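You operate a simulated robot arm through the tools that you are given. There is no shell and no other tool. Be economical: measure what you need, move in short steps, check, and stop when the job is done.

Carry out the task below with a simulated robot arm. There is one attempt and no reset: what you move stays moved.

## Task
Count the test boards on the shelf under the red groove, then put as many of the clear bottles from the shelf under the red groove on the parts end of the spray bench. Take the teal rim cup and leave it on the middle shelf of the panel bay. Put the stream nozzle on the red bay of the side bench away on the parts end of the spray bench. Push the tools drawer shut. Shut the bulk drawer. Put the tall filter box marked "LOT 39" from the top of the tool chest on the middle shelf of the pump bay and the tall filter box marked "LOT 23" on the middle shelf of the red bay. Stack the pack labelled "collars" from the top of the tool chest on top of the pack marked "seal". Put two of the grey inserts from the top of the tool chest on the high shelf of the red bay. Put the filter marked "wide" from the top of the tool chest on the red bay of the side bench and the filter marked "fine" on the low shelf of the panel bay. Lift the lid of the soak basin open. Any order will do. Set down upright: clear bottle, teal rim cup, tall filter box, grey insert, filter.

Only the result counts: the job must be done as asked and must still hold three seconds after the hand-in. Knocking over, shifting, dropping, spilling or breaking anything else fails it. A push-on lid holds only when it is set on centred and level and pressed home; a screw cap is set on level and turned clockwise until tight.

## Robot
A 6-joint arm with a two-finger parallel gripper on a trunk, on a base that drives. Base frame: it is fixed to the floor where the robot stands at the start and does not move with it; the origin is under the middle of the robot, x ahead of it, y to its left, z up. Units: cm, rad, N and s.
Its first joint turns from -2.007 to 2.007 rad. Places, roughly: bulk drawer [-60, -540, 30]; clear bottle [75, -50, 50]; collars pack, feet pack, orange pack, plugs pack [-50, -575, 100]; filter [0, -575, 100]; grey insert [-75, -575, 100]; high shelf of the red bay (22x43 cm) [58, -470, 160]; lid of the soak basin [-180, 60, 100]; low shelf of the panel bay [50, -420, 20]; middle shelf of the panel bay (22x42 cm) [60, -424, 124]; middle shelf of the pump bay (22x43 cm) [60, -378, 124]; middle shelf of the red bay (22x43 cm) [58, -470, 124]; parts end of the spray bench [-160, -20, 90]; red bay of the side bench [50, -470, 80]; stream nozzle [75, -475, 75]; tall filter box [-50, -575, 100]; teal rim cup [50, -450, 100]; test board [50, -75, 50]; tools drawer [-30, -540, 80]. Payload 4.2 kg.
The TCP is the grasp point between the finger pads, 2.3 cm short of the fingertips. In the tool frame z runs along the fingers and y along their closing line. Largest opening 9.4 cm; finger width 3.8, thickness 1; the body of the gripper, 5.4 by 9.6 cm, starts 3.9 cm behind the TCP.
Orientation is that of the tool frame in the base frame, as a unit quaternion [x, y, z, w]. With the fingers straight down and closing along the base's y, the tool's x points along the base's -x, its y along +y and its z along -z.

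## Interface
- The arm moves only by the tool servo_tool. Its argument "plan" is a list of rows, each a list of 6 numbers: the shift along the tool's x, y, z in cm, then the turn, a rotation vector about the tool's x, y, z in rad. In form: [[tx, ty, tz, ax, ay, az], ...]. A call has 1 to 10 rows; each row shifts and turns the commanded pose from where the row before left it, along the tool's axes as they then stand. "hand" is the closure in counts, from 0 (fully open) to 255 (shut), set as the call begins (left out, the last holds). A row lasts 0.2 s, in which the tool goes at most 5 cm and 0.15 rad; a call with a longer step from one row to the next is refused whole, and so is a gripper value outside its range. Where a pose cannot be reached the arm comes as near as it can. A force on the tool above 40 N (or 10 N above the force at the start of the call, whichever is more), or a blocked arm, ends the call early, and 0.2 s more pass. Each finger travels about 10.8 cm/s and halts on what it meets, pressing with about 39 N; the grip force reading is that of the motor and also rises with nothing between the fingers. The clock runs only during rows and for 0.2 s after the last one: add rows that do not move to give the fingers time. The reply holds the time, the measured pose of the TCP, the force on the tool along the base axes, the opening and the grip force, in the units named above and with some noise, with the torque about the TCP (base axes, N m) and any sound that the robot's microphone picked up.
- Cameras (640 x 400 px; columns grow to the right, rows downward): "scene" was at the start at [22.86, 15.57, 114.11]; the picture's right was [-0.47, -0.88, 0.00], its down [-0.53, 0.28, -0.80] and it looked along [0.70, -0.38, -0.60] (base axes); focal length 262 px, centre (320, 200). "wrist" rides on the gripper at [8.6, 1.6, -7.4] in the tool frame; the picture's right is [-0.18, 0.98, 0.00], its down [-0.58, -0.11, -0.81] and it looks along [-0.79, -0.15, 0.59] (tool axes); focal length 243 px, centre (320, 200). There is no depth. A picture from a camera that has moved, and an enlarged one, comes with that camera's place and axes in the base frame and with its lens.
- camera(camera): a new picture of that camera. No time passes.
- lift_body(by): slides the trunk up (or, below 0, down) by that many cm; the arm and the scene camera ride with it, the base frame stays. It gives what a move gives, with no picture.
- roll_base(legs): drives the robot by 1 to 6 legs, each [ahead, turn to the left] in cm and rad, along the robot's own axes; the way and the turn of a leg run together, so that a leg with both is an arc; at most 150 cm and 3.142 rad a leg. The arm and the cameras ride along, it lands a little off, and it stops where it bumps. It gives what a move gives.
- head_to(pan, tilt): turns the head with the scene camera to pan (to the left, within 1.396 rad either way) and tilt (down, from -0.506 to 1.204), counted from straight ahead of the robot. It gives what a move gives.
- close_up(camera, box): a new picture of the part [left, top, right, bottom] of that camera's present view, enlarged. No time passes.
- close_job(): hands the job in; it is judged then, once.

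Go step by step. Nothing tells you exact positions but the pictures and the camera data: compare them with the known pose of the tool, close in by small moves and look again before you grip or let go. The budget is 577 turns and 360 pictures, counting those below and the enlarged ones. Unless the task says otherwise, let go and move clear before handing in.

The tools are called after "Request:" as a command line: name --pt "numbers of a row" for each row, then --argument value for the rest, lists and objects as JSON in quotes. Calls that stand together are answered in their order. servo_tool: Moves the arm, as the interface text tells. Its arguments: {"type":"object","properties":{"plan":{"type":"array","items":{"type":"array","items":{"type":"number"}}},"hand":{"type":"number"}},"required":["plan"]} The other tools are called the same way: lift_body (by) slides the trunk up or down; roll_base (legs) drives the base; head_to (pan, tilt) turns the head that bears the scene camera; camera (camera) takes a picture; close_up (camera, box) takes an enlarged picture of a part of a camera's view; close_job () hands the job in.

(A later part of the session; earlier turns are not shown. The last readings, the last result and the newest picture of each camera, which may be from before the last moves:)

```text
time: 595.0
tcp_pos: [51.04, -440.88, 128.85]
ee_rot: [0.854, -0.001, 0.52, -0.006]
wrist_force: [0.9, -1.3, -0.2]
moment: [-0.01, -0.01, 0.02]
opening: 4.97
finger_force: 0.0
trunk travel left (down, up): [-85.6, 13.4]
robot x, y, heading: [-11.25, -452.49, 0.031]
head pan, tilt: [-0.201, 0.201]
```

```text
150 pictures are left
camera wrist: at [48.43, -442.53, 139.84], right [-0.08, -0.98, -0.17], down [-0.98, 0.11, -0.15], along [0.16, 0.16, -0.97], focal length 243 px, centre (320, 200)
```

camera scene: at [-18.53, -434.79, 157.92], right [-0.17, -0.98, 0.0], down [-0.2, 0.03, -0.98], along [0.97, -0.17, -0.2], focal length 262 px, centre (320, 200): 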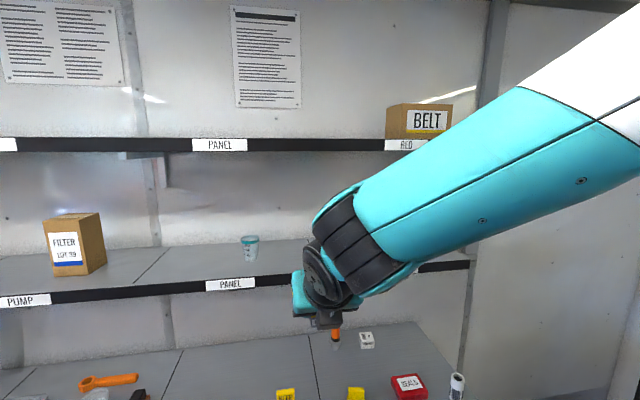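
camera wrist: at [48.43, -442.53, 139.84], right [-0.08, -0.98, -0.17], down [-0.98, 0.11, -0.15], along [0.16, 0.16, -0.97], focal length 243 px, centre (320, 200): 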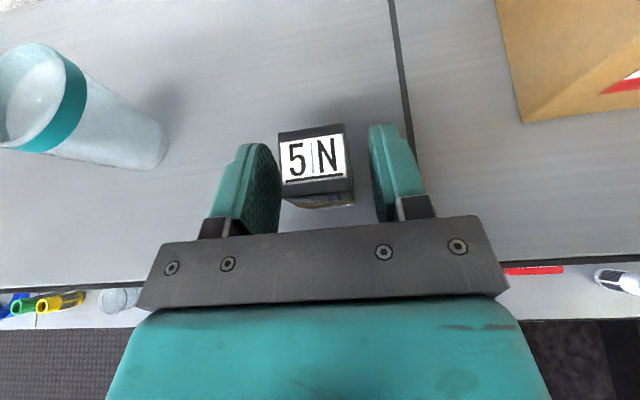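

Request:
servo_tool --pt "0 0 0 0 0 0" --pt "0 0 0 0 0 0" --pt "0 0 0 0 0 0" --hand 255

Request:
lift_body --by 4

Request:
roll_base --legs '[[-31, 0]]'

Request:
lift_body --by 9.2

Request:
servo_tool --pt "3.5 0 -1.85 0 0 0" --pt "3.5 0 -1.85 0 0 0" --pt "3.5 0 -1.85 0 0 0" --pt "3.5 0 -1.85 0 0 0" --pt "3.5 0 -1.85 0 0 0" --pt "3.5 0 -1.85 0 0 0" --pt "1.8 0 -0.9 0 0 0"

```text
time: 595.8
tcp_pos: [51.01, -440.86, 128.73]
ee_rot: [0.854, -0.001, 0.519, -0.006]
wrist_force: [-0.2, -0.3, 0.7]
moment: [-0.02, -0.01, 0.01]
opening: 2.97
finger_force: 38.3
trunk travel left (down, up): [-85.6, 13.4]
robot x, y, heading: [-11.27, -452.4, 0.027]
head pan, tilt: [-0.201, 0.201]
```

```text
time: 596.6
tcp_pos: [51.07, -440.75, 132.63]
ee_rot: [0.854, -0.001, 0.519, -0.006]
wrist_force: [0.8, 0.3, -0.2]
moment: [0.0, 0.0, -0.02]
opening: 2.95
finger_force: 38.7
trunk travel left (down, up): [-89.6, 9.4]
robot x, y, heading: [-11.0, -452.39, 0.027]
head pan, tilt: [-0.201, 0.201]
```

```text
time: 598.8
tcp_pos: [19.9, -442.17, 132.86]
ee_rot: [0.855, -0.006, 0.519, -0.003]
wrist_force: [0.4, -0.2, -0.9]
moment: [-0.03, 0.03, -0.02]
opening: 2.98
finger_force: 39.1
trunk travel left (down, up): [-89.6, 9.4]
robot x, y, heading: [-42.36, -453.23, 0.021]
head pan, tilt: [-0.201, 0.201]
```

```text
time: 600.0
tcp_pos: [19.87, -441.96, 141.97]
ee_rot: [0.854, -0.005, 0.52, -0.004]
wrist_force: [-0.7, -0.3, -1.2]
moment: [0.0, -0.01, -0.01]
opening: 2.96
finger_force: 39.7
trunk travel left (down, up): [-98.8, 0.2]
robot x, y, heading: [-41.99, -452.86, 0.021]
head pan, tilt: [-0.201, 0.201]
```

```text
time: 601.6
tcp_pos: [19.59, -442.29, 166.21]
ee_rot: [0.854, -0.006, 0.52, -0.006]
wrist_force: [-0.9, 0.4, -1.8]
moment: [0.0, 0.01, 0.03]
opening: 2.95
finger_force: 39.6
out of reach, approached as far as the arm can: row 7
trunk travel left (down, up): [-98.8, 0.2]
robot x, y, heading: [-42.37, -453.21, 0.016]
head pan, tilt: [-0.201, 0.201]
```

Height is enough (base ≈2.3 cm above the shelf). I'll angle slightly right and drive in over the red bay's high shelf.

Request:
roll_base --legs '[[0, -0.127], [26, 0]]'

Request:
camera --camera "wrist"

Request:
head_to --pan -0.1 --tilt 0.1

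Request:
camera --camera "scene"

```text
time: 604.1
tcp_pos: [45.98, -452.91, 166.16]
ee_rot: [0.852, -0.061, 0.52, 0.027]
wrist_force: [-0.6, -0.3, -1.0]
moment: [0.0, 0.05, -0.02]
opening: 2.97
finger_force: 39.5
trunk travel left (down, up): [-98.8, 0.2]
robot x, y, heading: [-16.53, -455.73, -0.108]
head pan, tilt: [-0.201, 0.201]
```

```text
149 pictures are left
camera wrist: at [43.23, -454.35, 177.22], right [-0.21, -0.96, -0.18], down [-0.96, 0.24, -0.15], along [0.18, 0.14, -0.97], focal length 243 px, centre (320, 200)
```

wrist: 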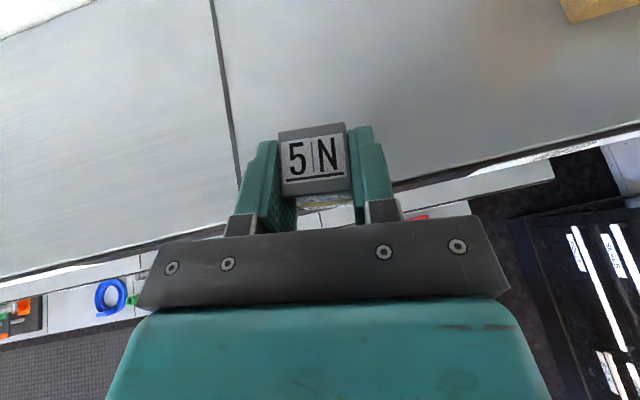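

```text
time: 604.7
tcp_pos: [46.04, -452.97, 166.07]
ee_rot: [0.851, -0.061, 0.52, 0.028]
wrist_force: [-0.2, -0.1, -1.0]
moment: [-0.01, 0.02, 0.0]
opening: 2.98
finger_force: 38.7
trunk travel left (down, up): [-98.8, 0.2]
robot x, y, heading: [-16.72, -455.98, -0.113]
head pan, tilt: [-0.099, 0.099]
```

```text
148 pictures are left
camera scene: at [9.62, -439.92, 167.85], right [-0.21, -0.98, 0.0], down [-0.1, 0.02, -0.99], along [0.97, -0.21, -0.1], focal length 262 px, centre (320, 200)
```

scene: 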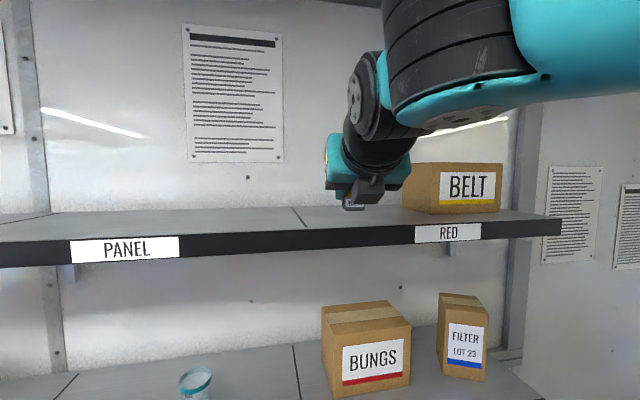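

Request:
roll_base --legs '[[7.5, 0]]'

Request:
lift_body --by -1.6

Request:
lift_body --by -0.4

Request:
lift_body --by -0.3

```text
time: 605.8
tcp_pos: [53.73, -453.73, 166.18]
ee_rot: [0.852, -0.061, 0.519, 0.028]
wrist_force: [-0.1, -0.4, -0.7]
moment: [-0.04, 0.02, 0.02]
opening: 2.97
finger_force: 38.9
trunk travel left (down, up): [-98.8, 0.2]
robot x, y, heading: [-8.85, -456.68, -0.107]
head pan, tilt: [-0.099, 0.099]
```

```text
time: 606.4
tcp_pos: [53.76, -453.73, 164.47]
ee_rot: [0.852, -0.06, 0.52, 0.027]
wrist_force: [0.2, 0.1, -1.4]
moment: [-0.01, -0.02, 0.0]
opening: 2.93
finger_force: 39.0
trunk travel left (down, up): [-97.2, 1.8]
robot x, y, heading: [-9.04, -456.62, -0.103]
head pan, tilt: [-0.099, 0.099]
```

```text
time: 606.9
tcp_pos: [53.65, -453.91, 164.15]
ee_rot: [0.852, -0.061, 0.519, 0.028]
wrist_force: [0.0, -0.4, -1.3]
moment: [0.03, 0.01, 0.04]
opening: 2.96
finger_force: 39.3
trunk travel left (down, up): [-96.8, 2.2]
robot x, y, heading: [-8.85, -457.03, -0.106]
head pan, tilt: [-0.099, 0.099]
```

```text
time: 607.5
tcp_pos: [53.71, -453.89, 163.77]
ee_rot: [0.852, -0.061, 0.519, 0.028]
wrist_force: [0.9, -1.1, -0.6]
moment: [-0.03, 0.02, 0.0]
opening: 2.96
finger_force: 38.9
trunk travel left (down, up): [-96.5, 2.5]
robot x, y, heading: [-9.07, -456.93, -0.11]
head pan, tilt: [-0.099, 0.099]
```

Request:
lift_body --by -0.4

Request:
lift_body --by -0.3

```text
time: 608.0
tcp_pos: [53.62, -453.9, 163.72]
ee_rot: [0.85, -0.061, 0.523, 0.026]
wrist_force: [4.2, 1.2, 22.4]
moment: [-0.23, -0.07, 0.05]
opening: 2.97
finger_force: 38.9
trunk travel left (down, up): [-96.1, 2.9]
robot x, y, heading: [-8.75, -456.8, -0.107]
head pan, tilt: [-0.099, 0.099]
```

```text
time: 608.5
tcp_pos: [53.63, -453.95, 163.4]
ee_rot: [0.851, -0.061, 0.521, 0.027]
wrist_force: [1.5, -1.2, 29.0]
moment: [-0.36, -0.11, -0.01]
opening: 2.96
finger_force: 39.2
trunk travel left (down, up): [-95.8, 3.2]
robot x, y, heading: [-8.99, -457.11, -0.108]
head pan, tilt: [-0.099, 0.099]
```

Request:
servo_tool --pt "0 0 0 0 0 0" --pt "0 0 0 0 0 0" --pt "0 0 0 0 0 0" --hand 90

Request:
camera --camera "wrist"

Request:
roll_base --legs '[[-34, 0]]'

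Request:
camera --camera "scene"

```text
time: 609.3
tcp_pos: [53.75, -453.8, 163.09]
ee_rot: [0.852, -0.06, 0.52, 0.028]
wrist_force: [-0.4, 0.3, -0.3]
moment: [-0.03, -0.02, 0.0]
opening: 6.07
finger_force: 0.0
trunk travel left (down, up): [-95.8, 3.2]
robot x, y, heading: [-9.11, -456.57, -0.11]
head pan, tilt: [-0.099, 0.099]
```

```text
147 pictures are left
camera wrist: at [50.91, -455.17, 174.16], right [-0.21, -0.96, -0.18], down [-0.96, 0.24, -0.14], along [0.18, 0.14, -0.97], focal length 243 px, centre (320, 200)
```

wrist: 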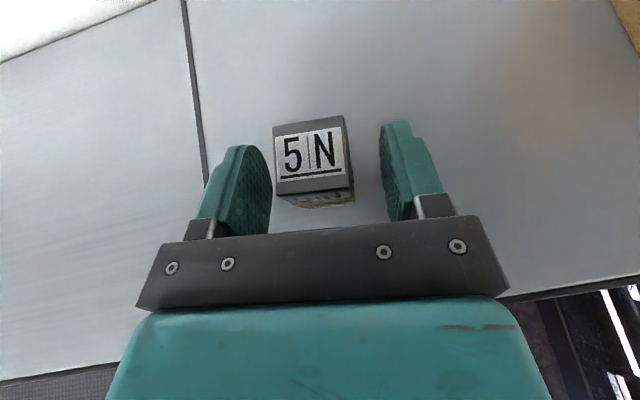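

```text
time: 611.5
tcp_pos: [20.21, -450.15, 163.11]
ee_rot: [0.852, -0.06, 0.52, 0.027]
wrist_force: [-1.0, 0.1, 0.4]
moment: [0.0, -0.01, -0.01]
opening: 6.09
finger_force: 0.1
trunk travel left (down, up): [-95.8, 3.2]
robot x, y, heading: [-42.43, -453.21, -0.107]
head pan, tilt: [-0.099, 0.099]
```

```text
146 pictures are left
camera scene: at [-16.44, -437.08, 164.85], right [-0.2, -0.98, 0.0], down [-0.1, 0.02, -0.99], along [0.97, -0.2, -0.1], focal length 262 px, centre (320, 200)
```

scene: 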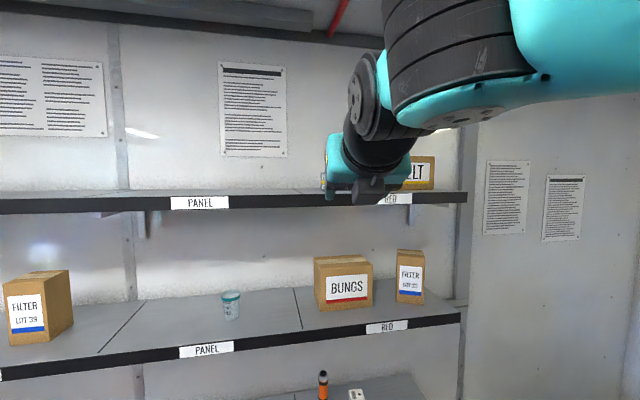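

First insert is placed. I'll lower the arm and go to the chest for the second one (5L).

Request:
servo_tool --pt "-3.56 0 1.84 0 0 0" --pt "-3.56 0 1.84 0 0 0" --pt "-3.56 0 1.84 0 0 0" --pt "-3.56 0 1.84 0 0 0" --pt "-3.56 0 1.84 0 0 0" --pt "-3.56 0 1.84 0 0 0" --pt "-3.56 0 1.84 0 0 0" --pt "-3.56 0 1.84 0 0 0" --pt "-3.56 0 1.84 0 0 0" --pt "-3.56 0 1.84 0 0 0"

Request:
roll_base --legs '[[0, -1.4955], [40, 0]]'

Request:
camera --camera "wrist"

Request:
head_to --pan 0.1 --tilt 0.6

Request:
camera --camera "scene"

```text
time: 613.7
tcp_pos: [20.36, -449.55, 122.96]
ee_rot: [0.852, -0.06, 0.519, 0.027]
wrist_force: [-0.4, -0.9, 1.0]
moment: [0.0, 0.01, 0.04]
opening: 6.09
finger_force: 0.0
trunk travel left (down, up): [-95.8, 3.2]
robot x, y, heading: [-42.69, -453.58, -0.107]
head pan, tilt: [-0.099, 0.099]
```

```text
time: 619.9
tcp_pos: [-34.11, -556.18, 122.83]
ee_rot: [-0.588, 0.619, -0.365, -0.371]
wrist_force: [-0.1, 0.4, 0.7]
moment: [-0.03, 0.03, 0.01]
opening: 6.07
finger_force: 0.1
trunk travel left (down, up): [-95.8, 3.2]
robot x, y, heading: [-43.28, -493.62, -1.59]
head pan, tilt: [-0.099, 0.099]
```

```text
145 pictures are left
camera wrist: at [-35.79, -553.33, 133.92], right [-0.98, 0.12, -0.18], down [0.15, 0.98, -0.15], along [0.16, -0.17, -0.97], focal length 243 px, centre (320, 200)
```

wrist: 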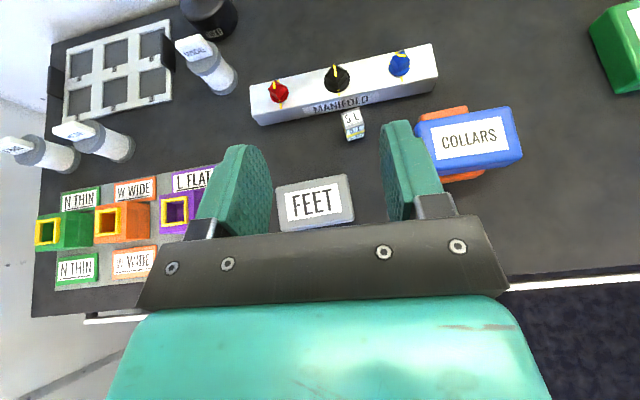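

```text
time: 620.8
tcp_pos: [-34.04, -556.22, 123.05]
ee_rot: [-0.588, 0.619, -0.365, -0.371]
wrist_force: [0.1, -0.7, 0.3]
moment: [-0.03, 0.0, -0.02]
opening: 6.06
finger_force: 0.0
trunk travel left (down, up): [-95.8, 3.2]
robot x, y, heading: [-43.1, -493.22, -1.587]
head pan, tilt: [0.099, 0.6]
```

```text
144 pictures are left
camera scene: at [-23.38, -517.79, 160.24], right [-1.0, -0.08, 0.0], down [-0.05, 0.56, -0.83], along [0.07, -0.82, -0.56], focal length 262 px, centre (320, 200)
```

scene: 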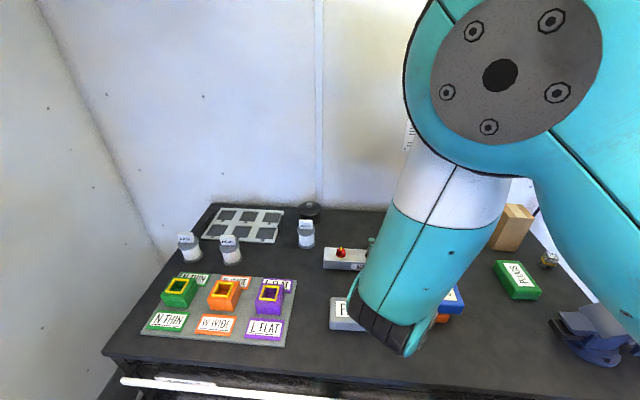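

FEET sits in front of 5L, so I'll use the steeper 47° pitch and descend vertically, then regrip on the shelf as before.

Request:
servo_tool --pt "0 0 0 0 -0.11 0" --pt "0 0 0 0 -0.11 0" --pt "0 0 0 0 -0.12 0" --pt "0 2.3 0 0 0 0"

Request:
roll_base --legs '[[14, 0]]'

Request:
servo_tool --pt "-2.7 0 2.9 0 0 0" --pt "-2.7 0 2.9 0 0 0" --pt "-2.7 0 2.9 0 0 0" --pt "-2.0 0 2.2 0 0 0"

Request:
camera --camera "wrist"

```text
time: 621.8
tcp_pos: [-36.47, -556.05, 122.67]
ee_rot: [-0.642, 0.672, -0.26, -0.261]
wrist_force: [0.0, 0.1, -0.5]
moment: [0.03, 0.0, -0.03]
opening: 6.08
finger_force: 0.0
trunk travel left (down, up): [-95.8, 3.2]
robot x, y, heading: [-43.51, -493.87, -1.587]
head pan, tilt: [0.099, 0.6]
```

```text
time: 623.1
tcp_pos: [-36.5, -570.01, 122.79]
ee_rot: [-0.642, 0.672, -0.261, -0.26]
wrist_force: [0.0, -0.1, 0.1]
moment: [0.02, 0.03, -0.03]
opening: 6.08
finger_force: 0.1
trunk travel left (down, up): [-95.8, 3.2]
robot x, y, heading: [-43.53, -507.92, -1.591]
head pan, tilt: [0.099, 0.6]
```

```text
time: 624.1
tcp_pos: [-36.4, -569.92, 107.65]
ee_rot: [-0.641, 0.672, -0.262, -0.261]
wrist_force: [-0.8, -0.2, -0.2]
moment: [0.0, -0.01, -0.01]
opening: 6.06
finger_force: 0.1
trunk travel left (down, up): [-95.8, 3.2]
robot x, y, heading: [-43.39, -507.66, -1.586]
head pan, tilt: [0.099, 0.6]
```

```text
143 pictures are left
camera wrist: at [-38.33, -571.03, 119.05], right [-0.97, 0.17, -0.14], down [0.14, 0.97, 0.19], along [0.17, 0.16, -0.97], focal length 243 px, centre (320, 200)
```

wrist: 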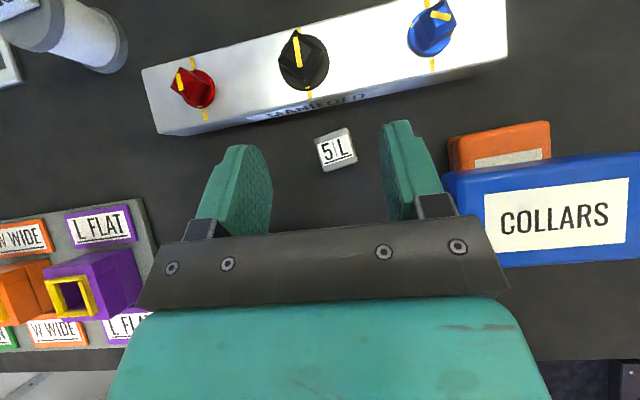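

Request:
servo_tool --pt "1.1 0.3 1.0 0 0 0" --pt "-2.4 0 2.56 0 0 0" --pt "-2.4 0 2.56 0 0 0" --pt "-2.35 0 2.5 0 0 0"

Request:
camera --camera "wrist"

```text
time: 625.1
tcp_pos: [-36.58, -571.74, 97.34]
ee_rot: [-0.642, 0.672, -0.261, -0.261]
wrist_force: [-0.9, 0.0, 0.7]
moment: [0.02, -0.03, 0.01]
opening: 6.08
finger_force: 0.2
trunk travel left (down, up): [-95.8, 3.2]
robot x, y, heading: [-43.53, -507.8, -1.591]
head pan, tilt: [0.099, 0.6]
```

```text
142 pictures are left
camera wrist: at [-38.36, -572.74, 108.68], right [-0.97, 0.17, -0.14], down [0.14, 0.97, 0.19], along [0.17, 0.17, -0.97], focal length 243 px, centre (320, 200)
```

wrist: 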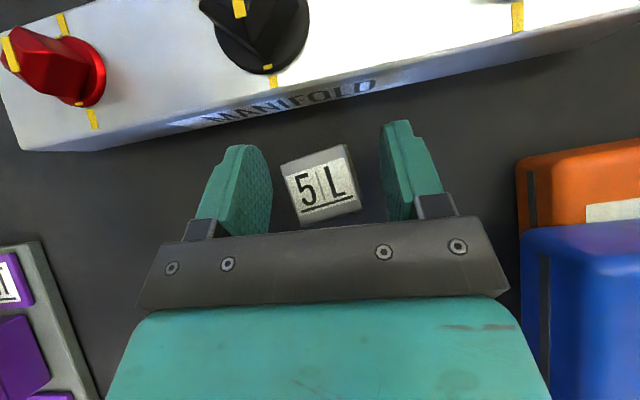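

Request:
servo_tool --pt "0 0 0 0 0 0" --pt "0 0 0 0 0 0" --pt "0 0 0 0 0 0" --pt "0 0 0 0 0 0" --hand 255

Request:
servo_tool --pt "2.7 0 -2.9 0 0 0" --pt "2.7 0 -2.9 0 0 0" --pt "2.7 0 -2.9 0 0 0" --pt "2.7 0 -2.9 0 0 0" --pt "2.7 0 -2.9 0 0 0" --pt "2.7 0 -2.9 0 0 0"

Request:
camera --camera "wrist"

Request:
roll_base --legs '[[-55, 0]]'

```text
time: 626.1
tcp_pos: [-36.48, -571.65, 97.34]
ee_rot: [-0.642, 0.672, -0.262, -0.26]
wrist_force: [-0.3, 0.1, -0.8]
moment: [0.03, 0.02, 0.01]
opening: 2.97
finger_force: 38.7
trunk travel left (down, up): [-95.8, 3.2]
robot x, y, heading: [-43.65, -507.48, -1.584]
head pan, tilt: [0.099, 0.6]
```

```text
time: 627.5
tcp_pos: [-37.08, -571.5, 121.3]
ee_rot: [-0.643, 0.672, -0.26, -0.26]
wrist_force: [0.7, -0.1, -1.8]
moment: [0.01, 0.0, 0.0]
opening: 2.98
finger_force: 39.2
trunk travel left (down, up): [-95.8, 3.2]
robot x, y, heading: [-43.88, -507.57, -1.584]
head pan, tilt: [0.099, 0.6]
```

```text
141 pictures are left
camera wrist: at [-38.9, -572.52, 132.67], right [-0.97, 0.17, -0.14], down [0.14, 0.97, 0.19], along [0.17, 0.17, -0.97], focal length 243 px, centre (320, 200)
```

wrist: 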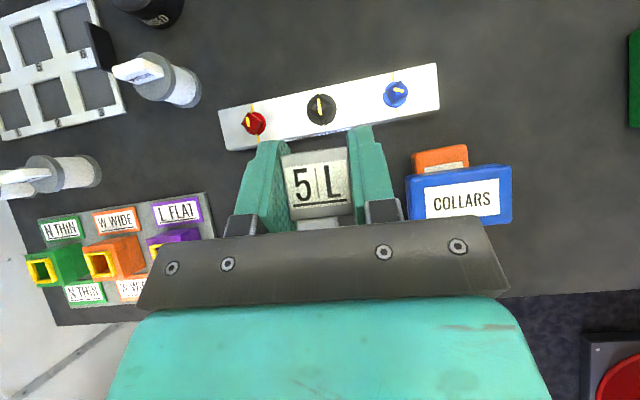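

```text
time: 630.8
tcp_pos: [-36.56, -515.0, 121.25]
ee_rot: [-0.639, 0.675, -0.26, -0.262]
wrist_force: [-0.6, 0.5, -1.7]
moment: [-0.01, -0.01, -0.03]
opening: 2.96
finger_force: 38.9
trunk travel left (down, up): [-95.8, 3.2]
robot x, y, heading: [-42.5, -450.85, -1.597]
head pan, tilt: [0.099, 0.6]
```

Request:
lift_body --by 3

Request:
servo_tool --pt "2.05 0 -2.2 0 0 0" --pt "2.05 0 -2.2 0 0 0" --pt "2.05 0 -2.2 0 0 0"

Request:
roll_base --legs '[[0, 1.621], [18, 0]]'

Request:
camera --camera "wrist"

```text
time: 631.5
tcp_pos: [-36.56, -514.81, 124.36]
ee_rot: [-0.639, 0.675, -0.26, -0.261]
wrist_force: [-0.2, -0.1, -2.4]
moment: [0.03, 0.0, 0.01]
opening: 2.97
finger_force: 38.8
trunk travel left (down, up): [-98.8, 0.2]
robot x, y, heading: [-42.77, -451.0, -1.597]
head pan, tilt: [0.099, 0.6]
```

```text
time: 632.3
tcp_pos: [-36.75, -514.79, 133.45]
ee_rot: [-0.639, 0.676, -0.259, -0.261]
wrist_force: [0.2, -0.2, -1.4]
moment: [-0.01, 0.01, -0.01]
opening: 2.97
finger_force: 38.6
trunk travel left (down, up): [-98.8, 0.2]
robot x, y, heading: [-42.46, -451.05, -1.597]
head pan, tilt: [0.099, 0.6]
```

```text
time: 637.7
tcp_pos: [39.37, -444.45, 133.51]
ee_rot: [0.929, -0.018, 0.369, -0.002]
wrist_force: [0.4, 0.1, -0.3]
moment: [-0.03, 0.02, -0.01]
opening: 2.95
finger_force: 38.8
trunk travel left (down, up): [-98.8, 0.2]
robot x, y, heading: [-24.44, -451.19, -0.012]
head pan, tilt: [0.099, 0.6]
```

```text
140 pictures are left
camera wrist: at [40.6, -446.29, 144.82], right [-0.17, -0.98, -0.14], down [-0.97, 0.14, 0.19], along [-0.17, 0.17, -0.97], focal length 243 px, centre (320, 200)
```

wrist: 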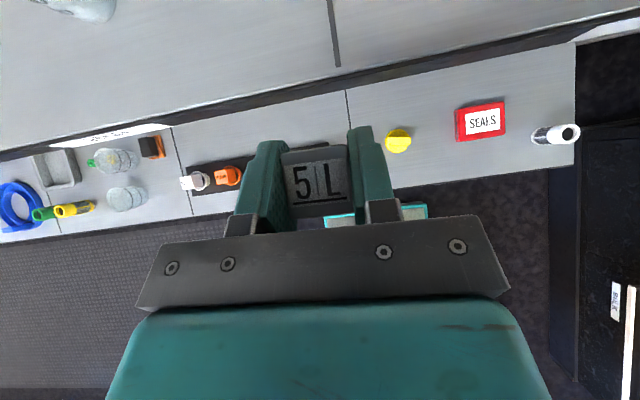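

Request:
servo_tool --pt "0 -3 0 0 0 0"

Request:
roll_base --legs '[[12, 0]]'

Request:
lift_body --by -3.6

Request:
lift_body --by -0.5

Request:
lift_body --by -0.3

```text
time: 638.1
tcp_pos: [39.82, -441.6, 133.49]
ee_rot: [0.929, -0.018, 0.369, -0.001]
wrist_force: [-0.2, 0.1, -1.1]
moment: [0.04, -0.03, 0.06]
opening: 2.97
finger_force: 39.0
trunk travel left (down, up): [-98.8, 0.2]
robot x, y, heading: [-24.25, -451.04, -0.003]
head pan, tilt: [0.099, 0.6]
```

```text
time: 639.3
tcp_pos: [51.73, -442.01, 133.45]
ee_rot: [0.93, -0.022, 0.368, 0.001]
wrist_force: [-0.1, -0.5, -0.9]
moment: [0.03, -0.01, -0.04]
opening: 2.95
finger_force: 39.2
trunk travel left (down, up): [-98.8, 0.2]
robot x, y, heading: [-12.51, -450.99, -0.015]
head pan, tilt: [0.099, 0.6]
```

```text
time: 640.1
tcp_pos: [51.77, -442.06, 129.74]
ee_rot: [0.929, -0.021, 0.369, 0.0]
wrist_force: [-0.3, 0.2, -1.4]
moment: [0.02, -0.04, 0.02]
opening: 2.94
finger_force: 38.6
trunk travel left (down, up): [-95.2, 3.8]
robot x, y, heading: [-11.88, -451.42, -0.013]
head pan, tilt: [0.099, 0.6]
```

```text
time: 640.6
tcp_pos: [51.72, -442.02, 129.43]
ee_rot: [0.93, -0.021, 0.368, 0.0]
wrist_force: [-0.2, -0.7, -1.5]
moment: [0.02, -0.02, 0.03]
opening: 2.97
finger_force: 39.3
trunk travel left (down, up): [-94.7, 4.3]
robot x, y, heading: [-12.16, -451.37, -0.009]
head pan, tilt: [0.099, 0.6]
```

```text
time: 641.2
tcp_pos: [51.72, -442.03, 129.27]
ee_rot: [0.928, -0.021, 0.371, -0.001]
wrist_force: [-3.4, -2.2, 25.1]
moment: [-0.31, 0.28, -0.06]
opening: 2.96
finger_force: 39.3
trunk travel left (down, up): [-94.4, 4.6]
robot x, y, heading: [-12.82, -451.23, -0.005]
head pan, tilt: [0.099, 0.6]
```

Request:
servo_tool --pt "0 0 0 0 0 0" --pt "0 0 0 0 0 0" --pt "0 0 0 0 0.11 0" --pt "0 0 0 0 0.11 0" --pt "0 0 0 0 0.12 0" --pt "0 0 0 0 0 0" --hand 120

Request:
camera --camera "wrist"

Request:
servo_tool --pt "-0.35 0 0.2 0 0 0" --pt "0 0 0 0 0 0" --pt "0 0 0 0 0 0" --pt "0 0 0 0 0 0" --hand 255

Request:
lift_body --by 4

Request:
roll_base --legs '[[-31, 0]]'

Request:
camera --camera "wrist"

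```text
time: 642.6
tcp_pos: [51.8, -441.89, 129.02]
ee_rot: [0.854, -0.02, 0.52, 0.003]
wrist_force: [-0.4, 0.1, -0.1]
moment: [0.02, -0.03, 0.01]
opening: 4.99
finger_force: 0.0
trunk travel left (down, up): [-94.4, 4.6]
robot x, y, heading: [-12.7, -451.52, -0.015]
head pan, tilt: [0.099, 0.6]
```

```text
139 pictures are left
camera wrist: at [49.06, -443.56, 140.1], right [-0.12, -0.98, -0.18], down [-0.98, 0.15, -0.15], along [0.17, 0.16, -0.97], focal length 243 px, centre (320, 200)
```

wrist: 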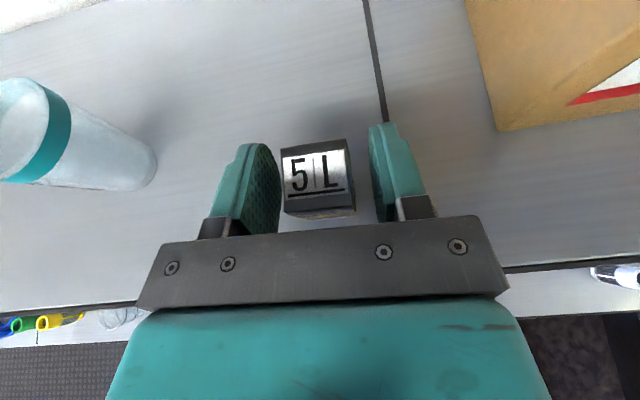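

```text
time: 643.6
tcp_pos: [51.94, -442.03, 128.84]
ee_rot: [0.853, -0.021, 0.522, 0.003]
wrist_force: [1.7, 2.3, 28.5]
moment: [-0.28, -0.03, 0.02]
opening: 2.99
finger_force: 39.0
trunk travel left (down, up): [-94.4, 4.6]
robot x, y, heading: [-12.37, -451.37, -0.01]
head pan, tilt: [0.099, 0.6]
```

```text
time: 644.4
tcp_pos: [51.78, -442.04, 132.53]
ee_rot: [0.854, -0.021, 0.52, 0.004]
wrist_force: [-0.4, -0.4, -1.5]
moment: [-0.02, -0.01, -0.01]
opening: 2.95
finger_force: 38.8
trunk travel left (down, up): [-98.4, 0.6]
robot x, y, heading: [-12.17, -450.9, -0.016]
head pan, tilt: [0.099, 0.6]
```

```text
time: 646.5
tcp_pos: [20.78, -441.35, 132.57]
ee_rot: [0.854, -0.017, 0.52, 0.001]
wrist_force: [0.3, 0.8, -1.3]
moment: [0.02, 0.0, 0.0]
opening: 2.97
finger_force: 38.8
trunk travel left (down, up): [-98.4, 0.6]
robot x, y, heading: [-43.31, -451.01, -0.011]
head pan, tilt: [0.099, 0.6]
```

```text
138 pictures are left
camera wrist: at [18.06, -442.93, 143.68], right [-0.12, -0.98, -0.18], down [-0.98, 0.14, -0.14], along [0.17, 0.16, -0.97], focal length 243 px, centre (320, 200)
```

wrist: 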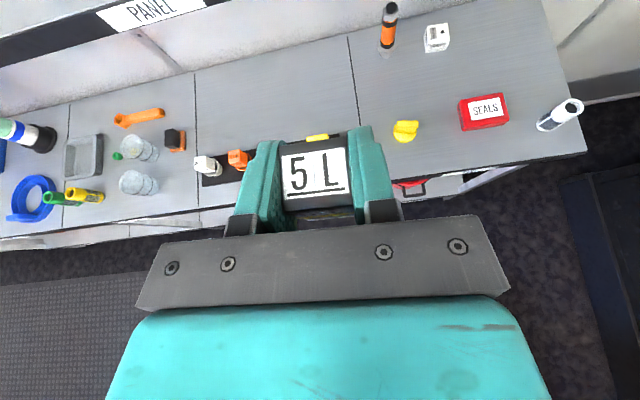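

Request:
servo_tool --pt "3.5 0 -1.85 0 0 0" --pt "3.5 0 -1.85 0 0 0" --pt "3.5 0 -1.85 0 0 0" --pt "3.5 0 -1.85 0 0 0" --pt "3.5 0 -1.85 0 0 0" --pt "3.5 0 -1.85 0 0 0" --pt "3.5 0 -1.85 0 0 0" --pt "3.5 0 -1.85 0 0 0" --pt "1.7 0 -0.9 0 0 0"

Request:
lift_body --by 0.6

Request:
roll_base --legs '[[0, -0.2], [25, 0]]'

Request:
camera --camera "wrist"

```text
time: 648.5
tcp_pos: [20.29, -442.01, 165.55]
ee_rot: [0.854, -0.019, 0.52, 0.002]
wrist_force: [-0.3, -1.4, -0.7]
moment: [-0.05, 0.01, 0.01]
opening: 2.99
finger_force: 38.6
out of reach, approached as far as the arm can: row 9
trunk travel left (down, up): [-98.4, 0.6]
robot x, y, heading: [-43.56, -451.02, -0.01]
head pan, tilt: [0.099, 0.6]
```

```text
time: 649.0
tcp_pos: [20.39, -441.95, 166.14]
ee_rot: [0.854, -0.019, 0.52, 0.001]
wrist_force: [0.4, -0.1, -0.5]
moment: [0.0, -0.01, 0.01]
opening: 2.97
finger_force: 38.4
trunk travel left (down, up): [-99.0, 0.0]
robot x, y, heading: [-42.94, -450.74, -0.013]
head pan, tilt: [0.099, 0.6]
```

```text
time: 651.6
tcp_pos: [44.77, -460.47, 166.1]
ee_rot: [0.848, -0.107, 0.517, 0.055]
wrist_force: [-0.2, -0.2, -0.8]
moment: [0.01, 0.01, 0.01]
opening: 2.94
finger_force: 39.2
trunk travel left (down, up): [-99.0, 0.0]
robot x, y, heading: [-19.59, -455.94, -0.218]
head pan, tilt: [0.099, 0.6]
```

```text
137 pictures are left
camera wrist: at [41.81, -461.49, 177.19], right [-0.32, -0.93, -0.18], down [-0.93, 0.34, -0.15], along [0.2, 0.12, -0.97], focal length 243 px, centre (320, 200)
```

wrist: 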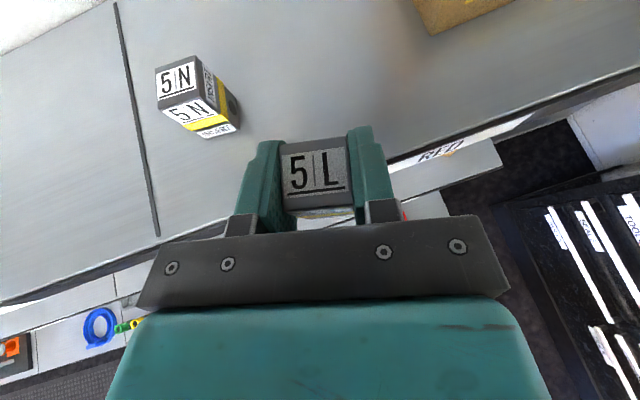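

Request:
roll_base --legs '[[8, 0]]'

Request:
lift_body --by -1.8

Request:
lift_body --by -0.4

Request:
lift_body --by -0.3

```text
time: 652.6
tcp_pos: [52.53, -462.13, 166.1]
ee_rot: [0.848, -0.107, 0.517, 0.055]
wrist_force: [-0.4, 0.0, -1.2]
moment: [0.01, 0.0, -0.04]
opening: 2.96
finger_force: 38.6
trunk travel left (down, up): [-99.0, 0.0]
robot x, y, heading: [-11.53, -458.11, -0.216]
head pan, tilt: [0.099, 0.6]
```

```text
time: 653.3
tcp_pos: [52.56, -462.11, 164.19]
ee_rot: [0.847, -0.106, 0.517, 0.055]
wrist_force: [-0.4, 1.0, -2.2]
moment: [0.05, 0.02, 0.02]
opening: 2.98
finger_force: 38.7
trunk travel left (down, up): [-97.2, 1.8]
robot x, y, heading: [-11.45, -457.78, -0.216]
head pan, tilt: [0.099, 0.6]
```

```text
time: 653.8
tcp_pos: [52.65, -462.0, 163.93]
ee_rot: [0.848, -0.106, 0.517, 0.055]
wrist_force: [-0.2, -0.1, -1.4]
moment: [0.05, 0.02, 0.01]
opening: 2.96
finger_force: 38.9
trunk travel left (down, up): [-96.8, 2.2]
robot x, y, heading: [-11.52, -457.96, -0.217]
head pan, tilt: [0.099, 0.6]
```

```text
time: 654.3
tcp_pos: [52.55, -462.11, 163.86]
ee_rot: [0.846, -0.106, 0.52, 0.053]
wrist_force: [2.9, 0.8, 14.2]
moment: [-0.15, -0.05, 0.05]
opening: 2.95
finger_force: 38.9
trunk travel left (down, up): [-96.5, 2.5]
robot x, y, heading: [-11.4, -457.71, -0.222]
head pan, tilt: [0.099, 0.6]
```

Request:
lift_body --by -0.2

Request:
servo_tool --pt "0 0 0 0 0 0" --pt "0 0 0 0 0 0" --pt "0 0 0 0 0 0" --hand 90

Request:
camera --camera "wrist"

Request:
roll_base --legs '[[-33, 0]]'

Request:
camera --camera "wrist"

```text
time: 654.9
tcp_pos: [52.6, -462.19, 163.62]
ee_rot: [0.846, -0.106, 0.52, 0.053]
wrist_force: [4.1, 1.0, 28.3]
moment: [-0.3, -0.01, 0.02]
opening: 2.95
finger_force: 39.1
trunk travel left (down, up): [-96.3, 2.7]
robot x, y, heading: [-11.56, -457.98, -0.219]
head pan, tilt: [0.099, 0.6]
```

```text
time: 655.7
tcp_pos: [52.66, -462.07, 163.31]
ee_rot: [0.848, -0.107, 0.516, 0.055]
wrist_force: [-0.9, 0.4, 0.3]
moment: [-0.01, 0.0, 0.0]
opening: 6.07
finger_force: 0.0
trunk travel left (down, up): [-96.3, 2.7]
robot x, y, heading: [-11.64, -457.73, -0.215]
head pan, tilt: [0.099, 0.6]
```

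```text
136 pictures are left
camera wrist: at [49.63, -463.14, 174.44], right [-0.32, -0.93, -0.18], down [-0.93, 0.34, -0.14], along [0.2, 0.12, -0.97], focal length 243 px, centre (320, 200)
```

wrist: 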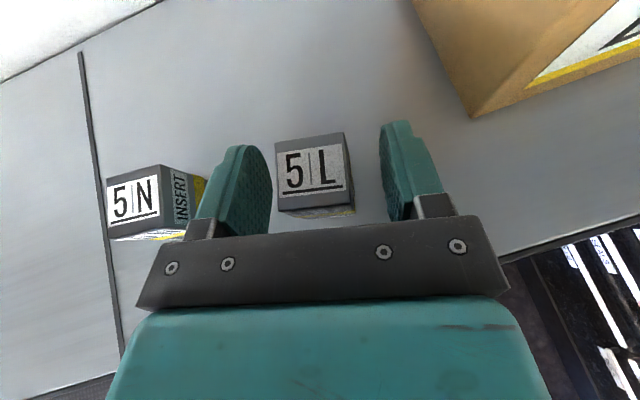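

```text
time: 657.8
tcp_pos: [20.7, -455.39, 163.28]
ee_rot: [0.847, -0.11, 0.517, 0.057]
wrist_force: [1.3, -0.4, 0.0]
moment: [0.01, 0.0, 0.0]
opening: 6.1
finger_force: 0.2
trunk travel left (down, up): [-96.3, 2.7]
robot x, y, heading: [-43.18, -450.76, -0.223]
head pan, tilt: [0.099, 0.6]
```

```text
135 pictures are left
camera wrist: at [17.69, -456.51, 174.46], right [-0.32, -0.93, -0.18], down [-0.93, 0.35, -0.14], along [0.2, 0.12, -0.97], focal length 243 px, centre (320, 200)
```

wrist: 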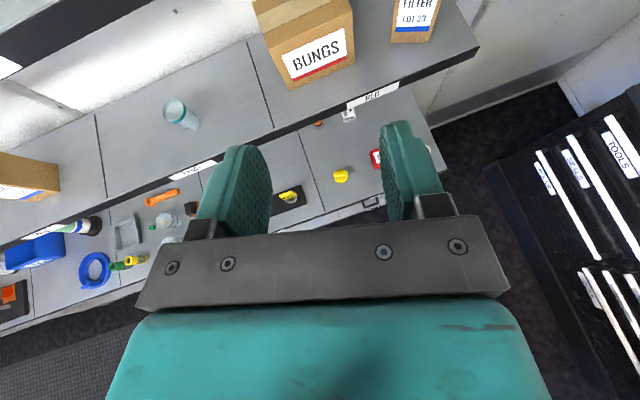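

Request:
head_to --pan 0.1 --tilt 0.1

Request:
camera --camera "scene"

```text
time: 658.8
tcp_pos: [20.59, -455.51, 163.47]
ee_rot: [0.847, -0.11, 0.517, 0.057]
wrist_force: [0.1, -0.4, 0.9]
moment: [0.0, -0.01, 0.01]
opening: 6.07
finger_force: 0.1
trunk travel left (down, up): [-96.3, 2.7]
robot x, y, heading: [-43.51, -450.64, -0.226]
head pan, tilt: [0.099, 0.099]
```

```text
134 pictures are left
camera scene: at [-15.18, -436.01, 165.34], right [-0.12, -0.99, 0.0], down [-0.1, 0.01, -0.99], along [0.99, -0.12, -0.1], focal length 262 px, centre (320, 200)
```

scene: 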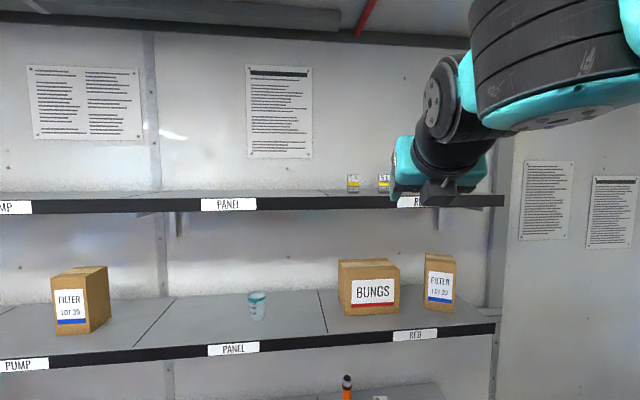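

Both inserts stand on the high shelf's red bay. Next are the filters: I'll lower the arm and set pitch to about 42°.

Request:
servo_tool --pt "0 0 0 0 -0.13 0" --pt "0 0 0 0 -0.13 0" --pt "-2.97 0 2.68 0 0 0" --pt "-2.97 0 2.68 0 0 0" --pt "-2.97 0 2.68 0 0 0" --pt "-2.97 0 2.68 0 0 0" --pt "-2.97 0 2.68 0 0 0" --pt "-2.97 0 2.68 0 0 0" --pt "-2.97 0 2.68 0 0 0" --pt "-2.97 0 2.68 0 0 0" --hand 0

Request:
servo_tool --pt "-2.97 0 2.68 0 0 0" --pt "-2.97 0 2.68 0 0 0" --pt "-1.5 0 1.35 0 0 0"

Request:
roll_base --legs '[[24, 0], [0, -1.345]]'

Request:
roll_base --legs '[[35, 0]]'

Request:
camera --camera "wrist"

```text
time: 661.0
tcp_pos: [19.94, -454.59, 128.11]
ee_rot: [0.907, -0.117, 0.403, 0.042]
wrist_force: [0.3, -1.1, 0.3]
moment: [0.02, -0.04, -0.01]
opening: 9.38
finger_force: 0.1
out of reach, approached as far as the arm can: row 1, 2
trunk travel left (down, up): [-96.3, 2.7]
robot x, y, heading: [-43.52, -450.92, -0.217]
head pan, tilt: [0.099, 0.099]
```

```text
time: 661.8
tcp_pos: [20.04, -454.57, 118.05]
ee_rot: [0.907, -0.116, 0.403, 0.042]
wrist_force: [0.3, 0.0, 0.1]
moment: [0.0, 0.02, 0.0]
opening: 9.41
finger_force: 0.1
trunk travel left (down, up): [-96.3, 2.7]
robot x, y, heading: [-43.38, -450.64, -0.224]
head pan, tilt: [0.099, 0.099]
```

```text
time: 666.8
tcp_pos: [-8.32, -518.73, 118.06]
ee_rot: [-0.641, 0.652, -0.29, -0.283]
wrist_force: [-0.6, -0.1, 0.1]
moment: [-0.03, 0.03, 0.01]
opening: 9.42
finger_force: 0.1
trunk travel left (down, up): [-96.3, 2.7]
robot x, y, heading: [-19.55, -456.11, -1.55]
head pan, tilt: [0.099, 0.099]
```

```text
time: 669.1
tcp_pos: [-7.16, -553.59, 118.01]
ee_rot: [-0.643, 0.649, -0.292, -0.282]
wrist_force: [0.5, 0.8, -0.3]
moment: [-0.01, -0.02, 0.02]
opening: 9.39
finger_force: 0.1
trunk travel left (down, up): [-96.3, 2.7]
robot x, y, heading: [-19.3, -490.6, -1.55]
head pan, tilt: [0.099, 0.099]
```

```text
133 pictures are left
camera wrist: at [-9.03, -553.71, 129.4], right [-0.98, 0.13, -0.15], down [0.11, 0.99, 0.11], along [0.17, 0.09, -0.98], focal length 243 px, centre (320, 200)
```

wrist: 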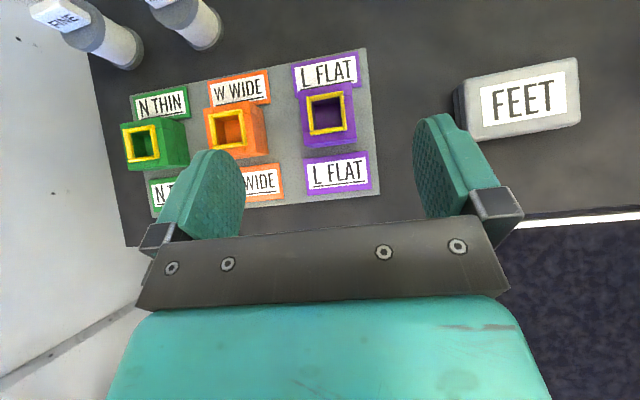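

Request:
roll_base --legs '[[15, 0]]'

Request:
camera --camera "wrist"

Request:
head_to --pan 0.4 --tilt 0.7

Request:
camera --camera "scene"

```text
time: 670.5
tcp_pos: [-7.08, -568.6, 118.09]
ee_rot: [-0.643, 0.65, -0.291, -0.282]
wrist_force: [0.5, -0.7, 0.5]
moment: [-0.04, -0.02, -0.02]
opening: 9.42
finger_force: 0.0
trunk travel left (down, up): [-96.3, 2.7]
robot x, y, heading: [-18.59, -505.75, -1.55]
head pan, tilt: [0.099, 0.099]
```

```text
132 pictures are left
camera wrist: at [-8.87, -568.71, 129.41], right [-0.98, 0.13, -0.15], down [0.11, 0.99, 0.11], along [0.17, 0.09, -0.98], focal length 243 px, centre (320, 200)
```

wrist: 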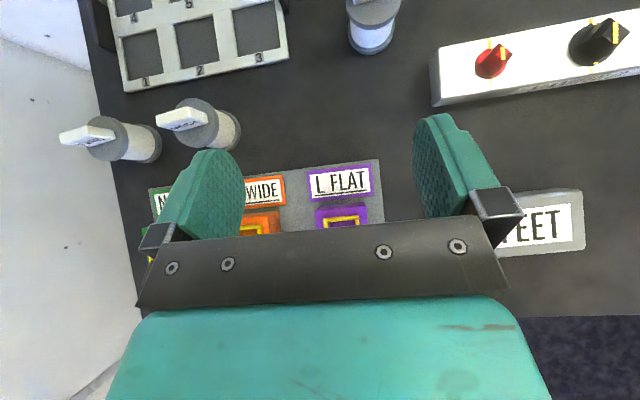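

```text
time: 671.5
tcp_pos: [-7.1, -568.38, 118.09]
ee_rot: [-0.643, 0.65, -0.291, -0.281]
wrist_force: [0.2, -0.5, 0.4]
moment: [-0.03, -0.02, -0.02]
opening: 9.43
finger_force: 0.0
trunk travel left (down, up): [-96.3, 2.7]
robot x, y, heading: [-18.61, -505.83, -1.557]
head pan, tilt: [0.4, 0.7]
```

```text
131 pictures are left
camera scene: at [4.57, -528.33, 159.88], right [-0.91, -0.41, 0.0], down [-0.26, 0.59, -0.77], along [0.31, -0.7, -0.64], focal length 262 px, centre (320, 200)
```

scene: 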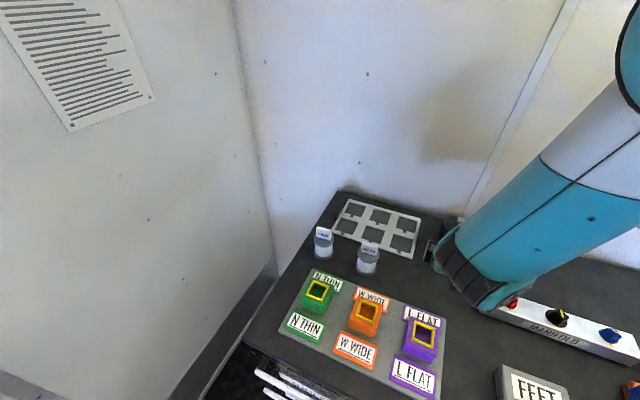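

WIDE is at about (-12.6,-586.5). I'll drive 3 cm and move over in front of it at a safe height.

Request:
roll_base --legs '[[3, 0]]'

Request:
servo_tool --pt "-1.08 1.35 4.0 0 0 0" --pt "-1.08 1.35 4.0 0 0 0" --pt "-1.08 1.35 4.0 0 0 0" --pt "-1.08 1.35 4.0 0 0 0" --hand 54

Request:
camera --camera "wrist"

Request:
head_to --pan 0.0 --tilt 0.6

Request:
camera --camera "scene"

```text
time: 672.3
tcp_pos: [-7.04, -571.42, 118.06]
ee_rot: [-0.643, 0.65, -0.291, -0.282]
wrist_force: [0.6, -0.2, 0.3]
moment: [-0.01, 0.01, 0.0]
opening: 9.4
finger_force: 0.0
trunk travel left (down, up): [-96.3, 2.7]
robot x, y, heading: [-18.27, -509.18, -1.55]
head pan, tilt: [0.4, 0.7]
```

```text
time: 673.3
tcp_pos: [-12.3, -580.49, 104.15]
ee_rot: [-0.643, 0.65, -0.291, -0.281]
wrist_force: [0.1, 0.5, 0.7]
moment: [0.0, 0.04, 0.01]
opening: 7.42
finger_force: 0.1
trunk travel left (down, up): [-96.3, 2.7]
robot x, y, heading: [-18.8, -508.82, -1.554]
head pan, tilt: [0.4, 0.7]
```

```text
130 pictures are left
camera wrist: at [-14.07, -580.71, 115.5], right [-0.98, 0.13, -0.15], down [0.11, 0.99, 0.11], along [0.17, 0.09, -0.98], focal length 243 px, centre (320, 200)
```

wrist: 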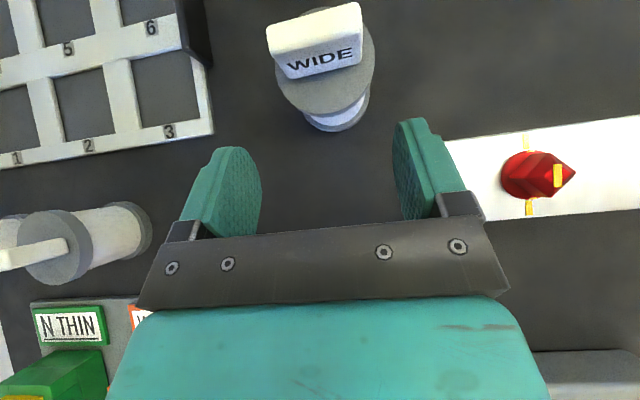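

```text
time: 674.1
tcp_pos: [-12.3, -580.53, 104.09]
ee_rot: [-0.642, 0.65, -0.291, -0.283]
wrist_force: [0.1, 0.0, -0.6]
moment: [0.02, -0.01, -0.02]
opening: 7.41
finger_force: 0.2
trunk travel left (down, up): [-96.3, 2.7]
robot x, y, heading: [-18.7, -509.29, -1.554]
head pan, tilt: [0.0, 0.6]
```

```text
129 pictures are left
camera scene: at [1.33, -532.39, 160.73], right [-1.0, -0.02, 0.0], down [-0.01, 0.57, -0.82], along [0.02, -0.82, -0.57], focal length 262 px, centre (320, 200)
```

scene: 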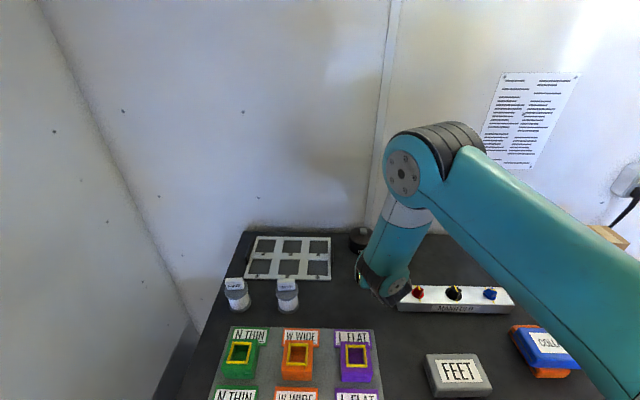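

Request:
servo_tool --pt "-2.25 0.3 2.05 0 0 0" --pt "-2.25 0 2.05 0 0 0" --pt "1.3 0 1.45 0 0 0" --pt "1.3 0 1.45 0 0 0" --pt "1.2 0 1.3 0 0 0" --hand 33

Request:
camera --camera "wrist"

```text
time: 675.4
tcp_pos: [-12.52, -586.17, 97.91]
ee_rot: [-0.643, 0.65, -0.291, -0.281]
wrist_force: [-0.5, -0.4, 0.6]
moment: [-0.01, -0.01, -0.01]
opening: 8.18
finger_force: 0.0
trunk travel left (down, up): [-96.3, 2.7]
robot x, y, heading: [-19.02, -509.0, -1.557]
head pan, tilt: [0.0, 0.6]
```

```text
128 pictures are left
camera wrist: at [-14.3, -586.37, 109.28], right [-0.98, 0.13, -0.15], down [0.11, 0.99, 0.11], along [0.17, 0.09, -0.98], focal length 243 px, centre (320, 200)
```

wrist: 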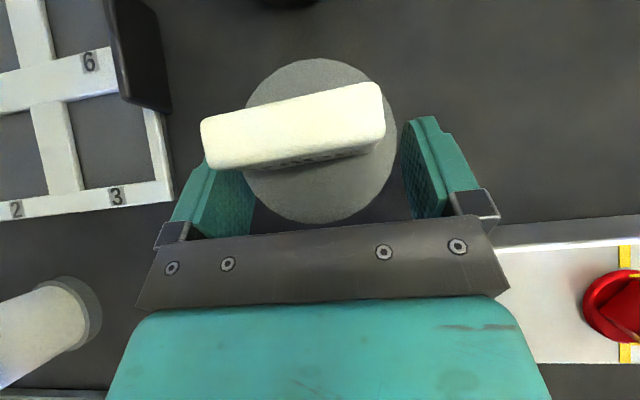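

Request:
servo_tool --pt "0.45 0.5 0.5 0 0 0" --pt "0 0 0 0 0 0"

Request:
servo_tool --pt "0 0 0 0 0 0" --pt "0 0 0 0 0 0" --pt "0 0 0 0 0 0" --pt "0 0 0 0 0 0" --hand 255

Request:
camera --camera "wrist"

```text
time: 676.0
tcp_pos: [-13.01, -586.88, 97.82]
ee_rot: [-0.643, 0.65, -0.292, -0.282]
wrist_force: [0.2, -0.2, -0.1]
moment: [-0.01, 0.01, -0.02]
opening: 8.2
finger_force: 0.0
trunk travel left (down, up): [-96.3, 2.7]
robot x, y, heading: [-18.88, -509.16, -1.545]
head pan, tilt: [0.0, 0.6]
```

```text
time: 677.0
tcp_pos: [-13.03, -586.92, 97.85]
ee_rot: [-0.642, 0.651, -0.291, -0.282]
wrist_force: [1.7, -0.8, 1.5]
moment: [-0.08, 0.04, 0.03]
opening: 6.09
finger_force: 38.9
trunk travel left (down, up): [-96.3, 2.7]
robot x, y, heading: [-18.5, -509.16, -1.549]
head pan, tilt: [0.0, 0.6]
```

```text
127 pictures are left
camera wrist: at [-14.77, -587.05, 109.28], right [-0.98, 0.13, -0.15], down [0.11, 0.99, 0.11], along [0.17, 0.09, -0.98], focal length 243 px, centre (320, 200)
```

wrist: 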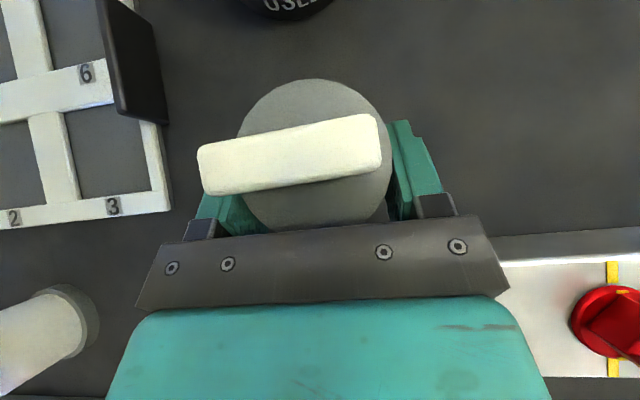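

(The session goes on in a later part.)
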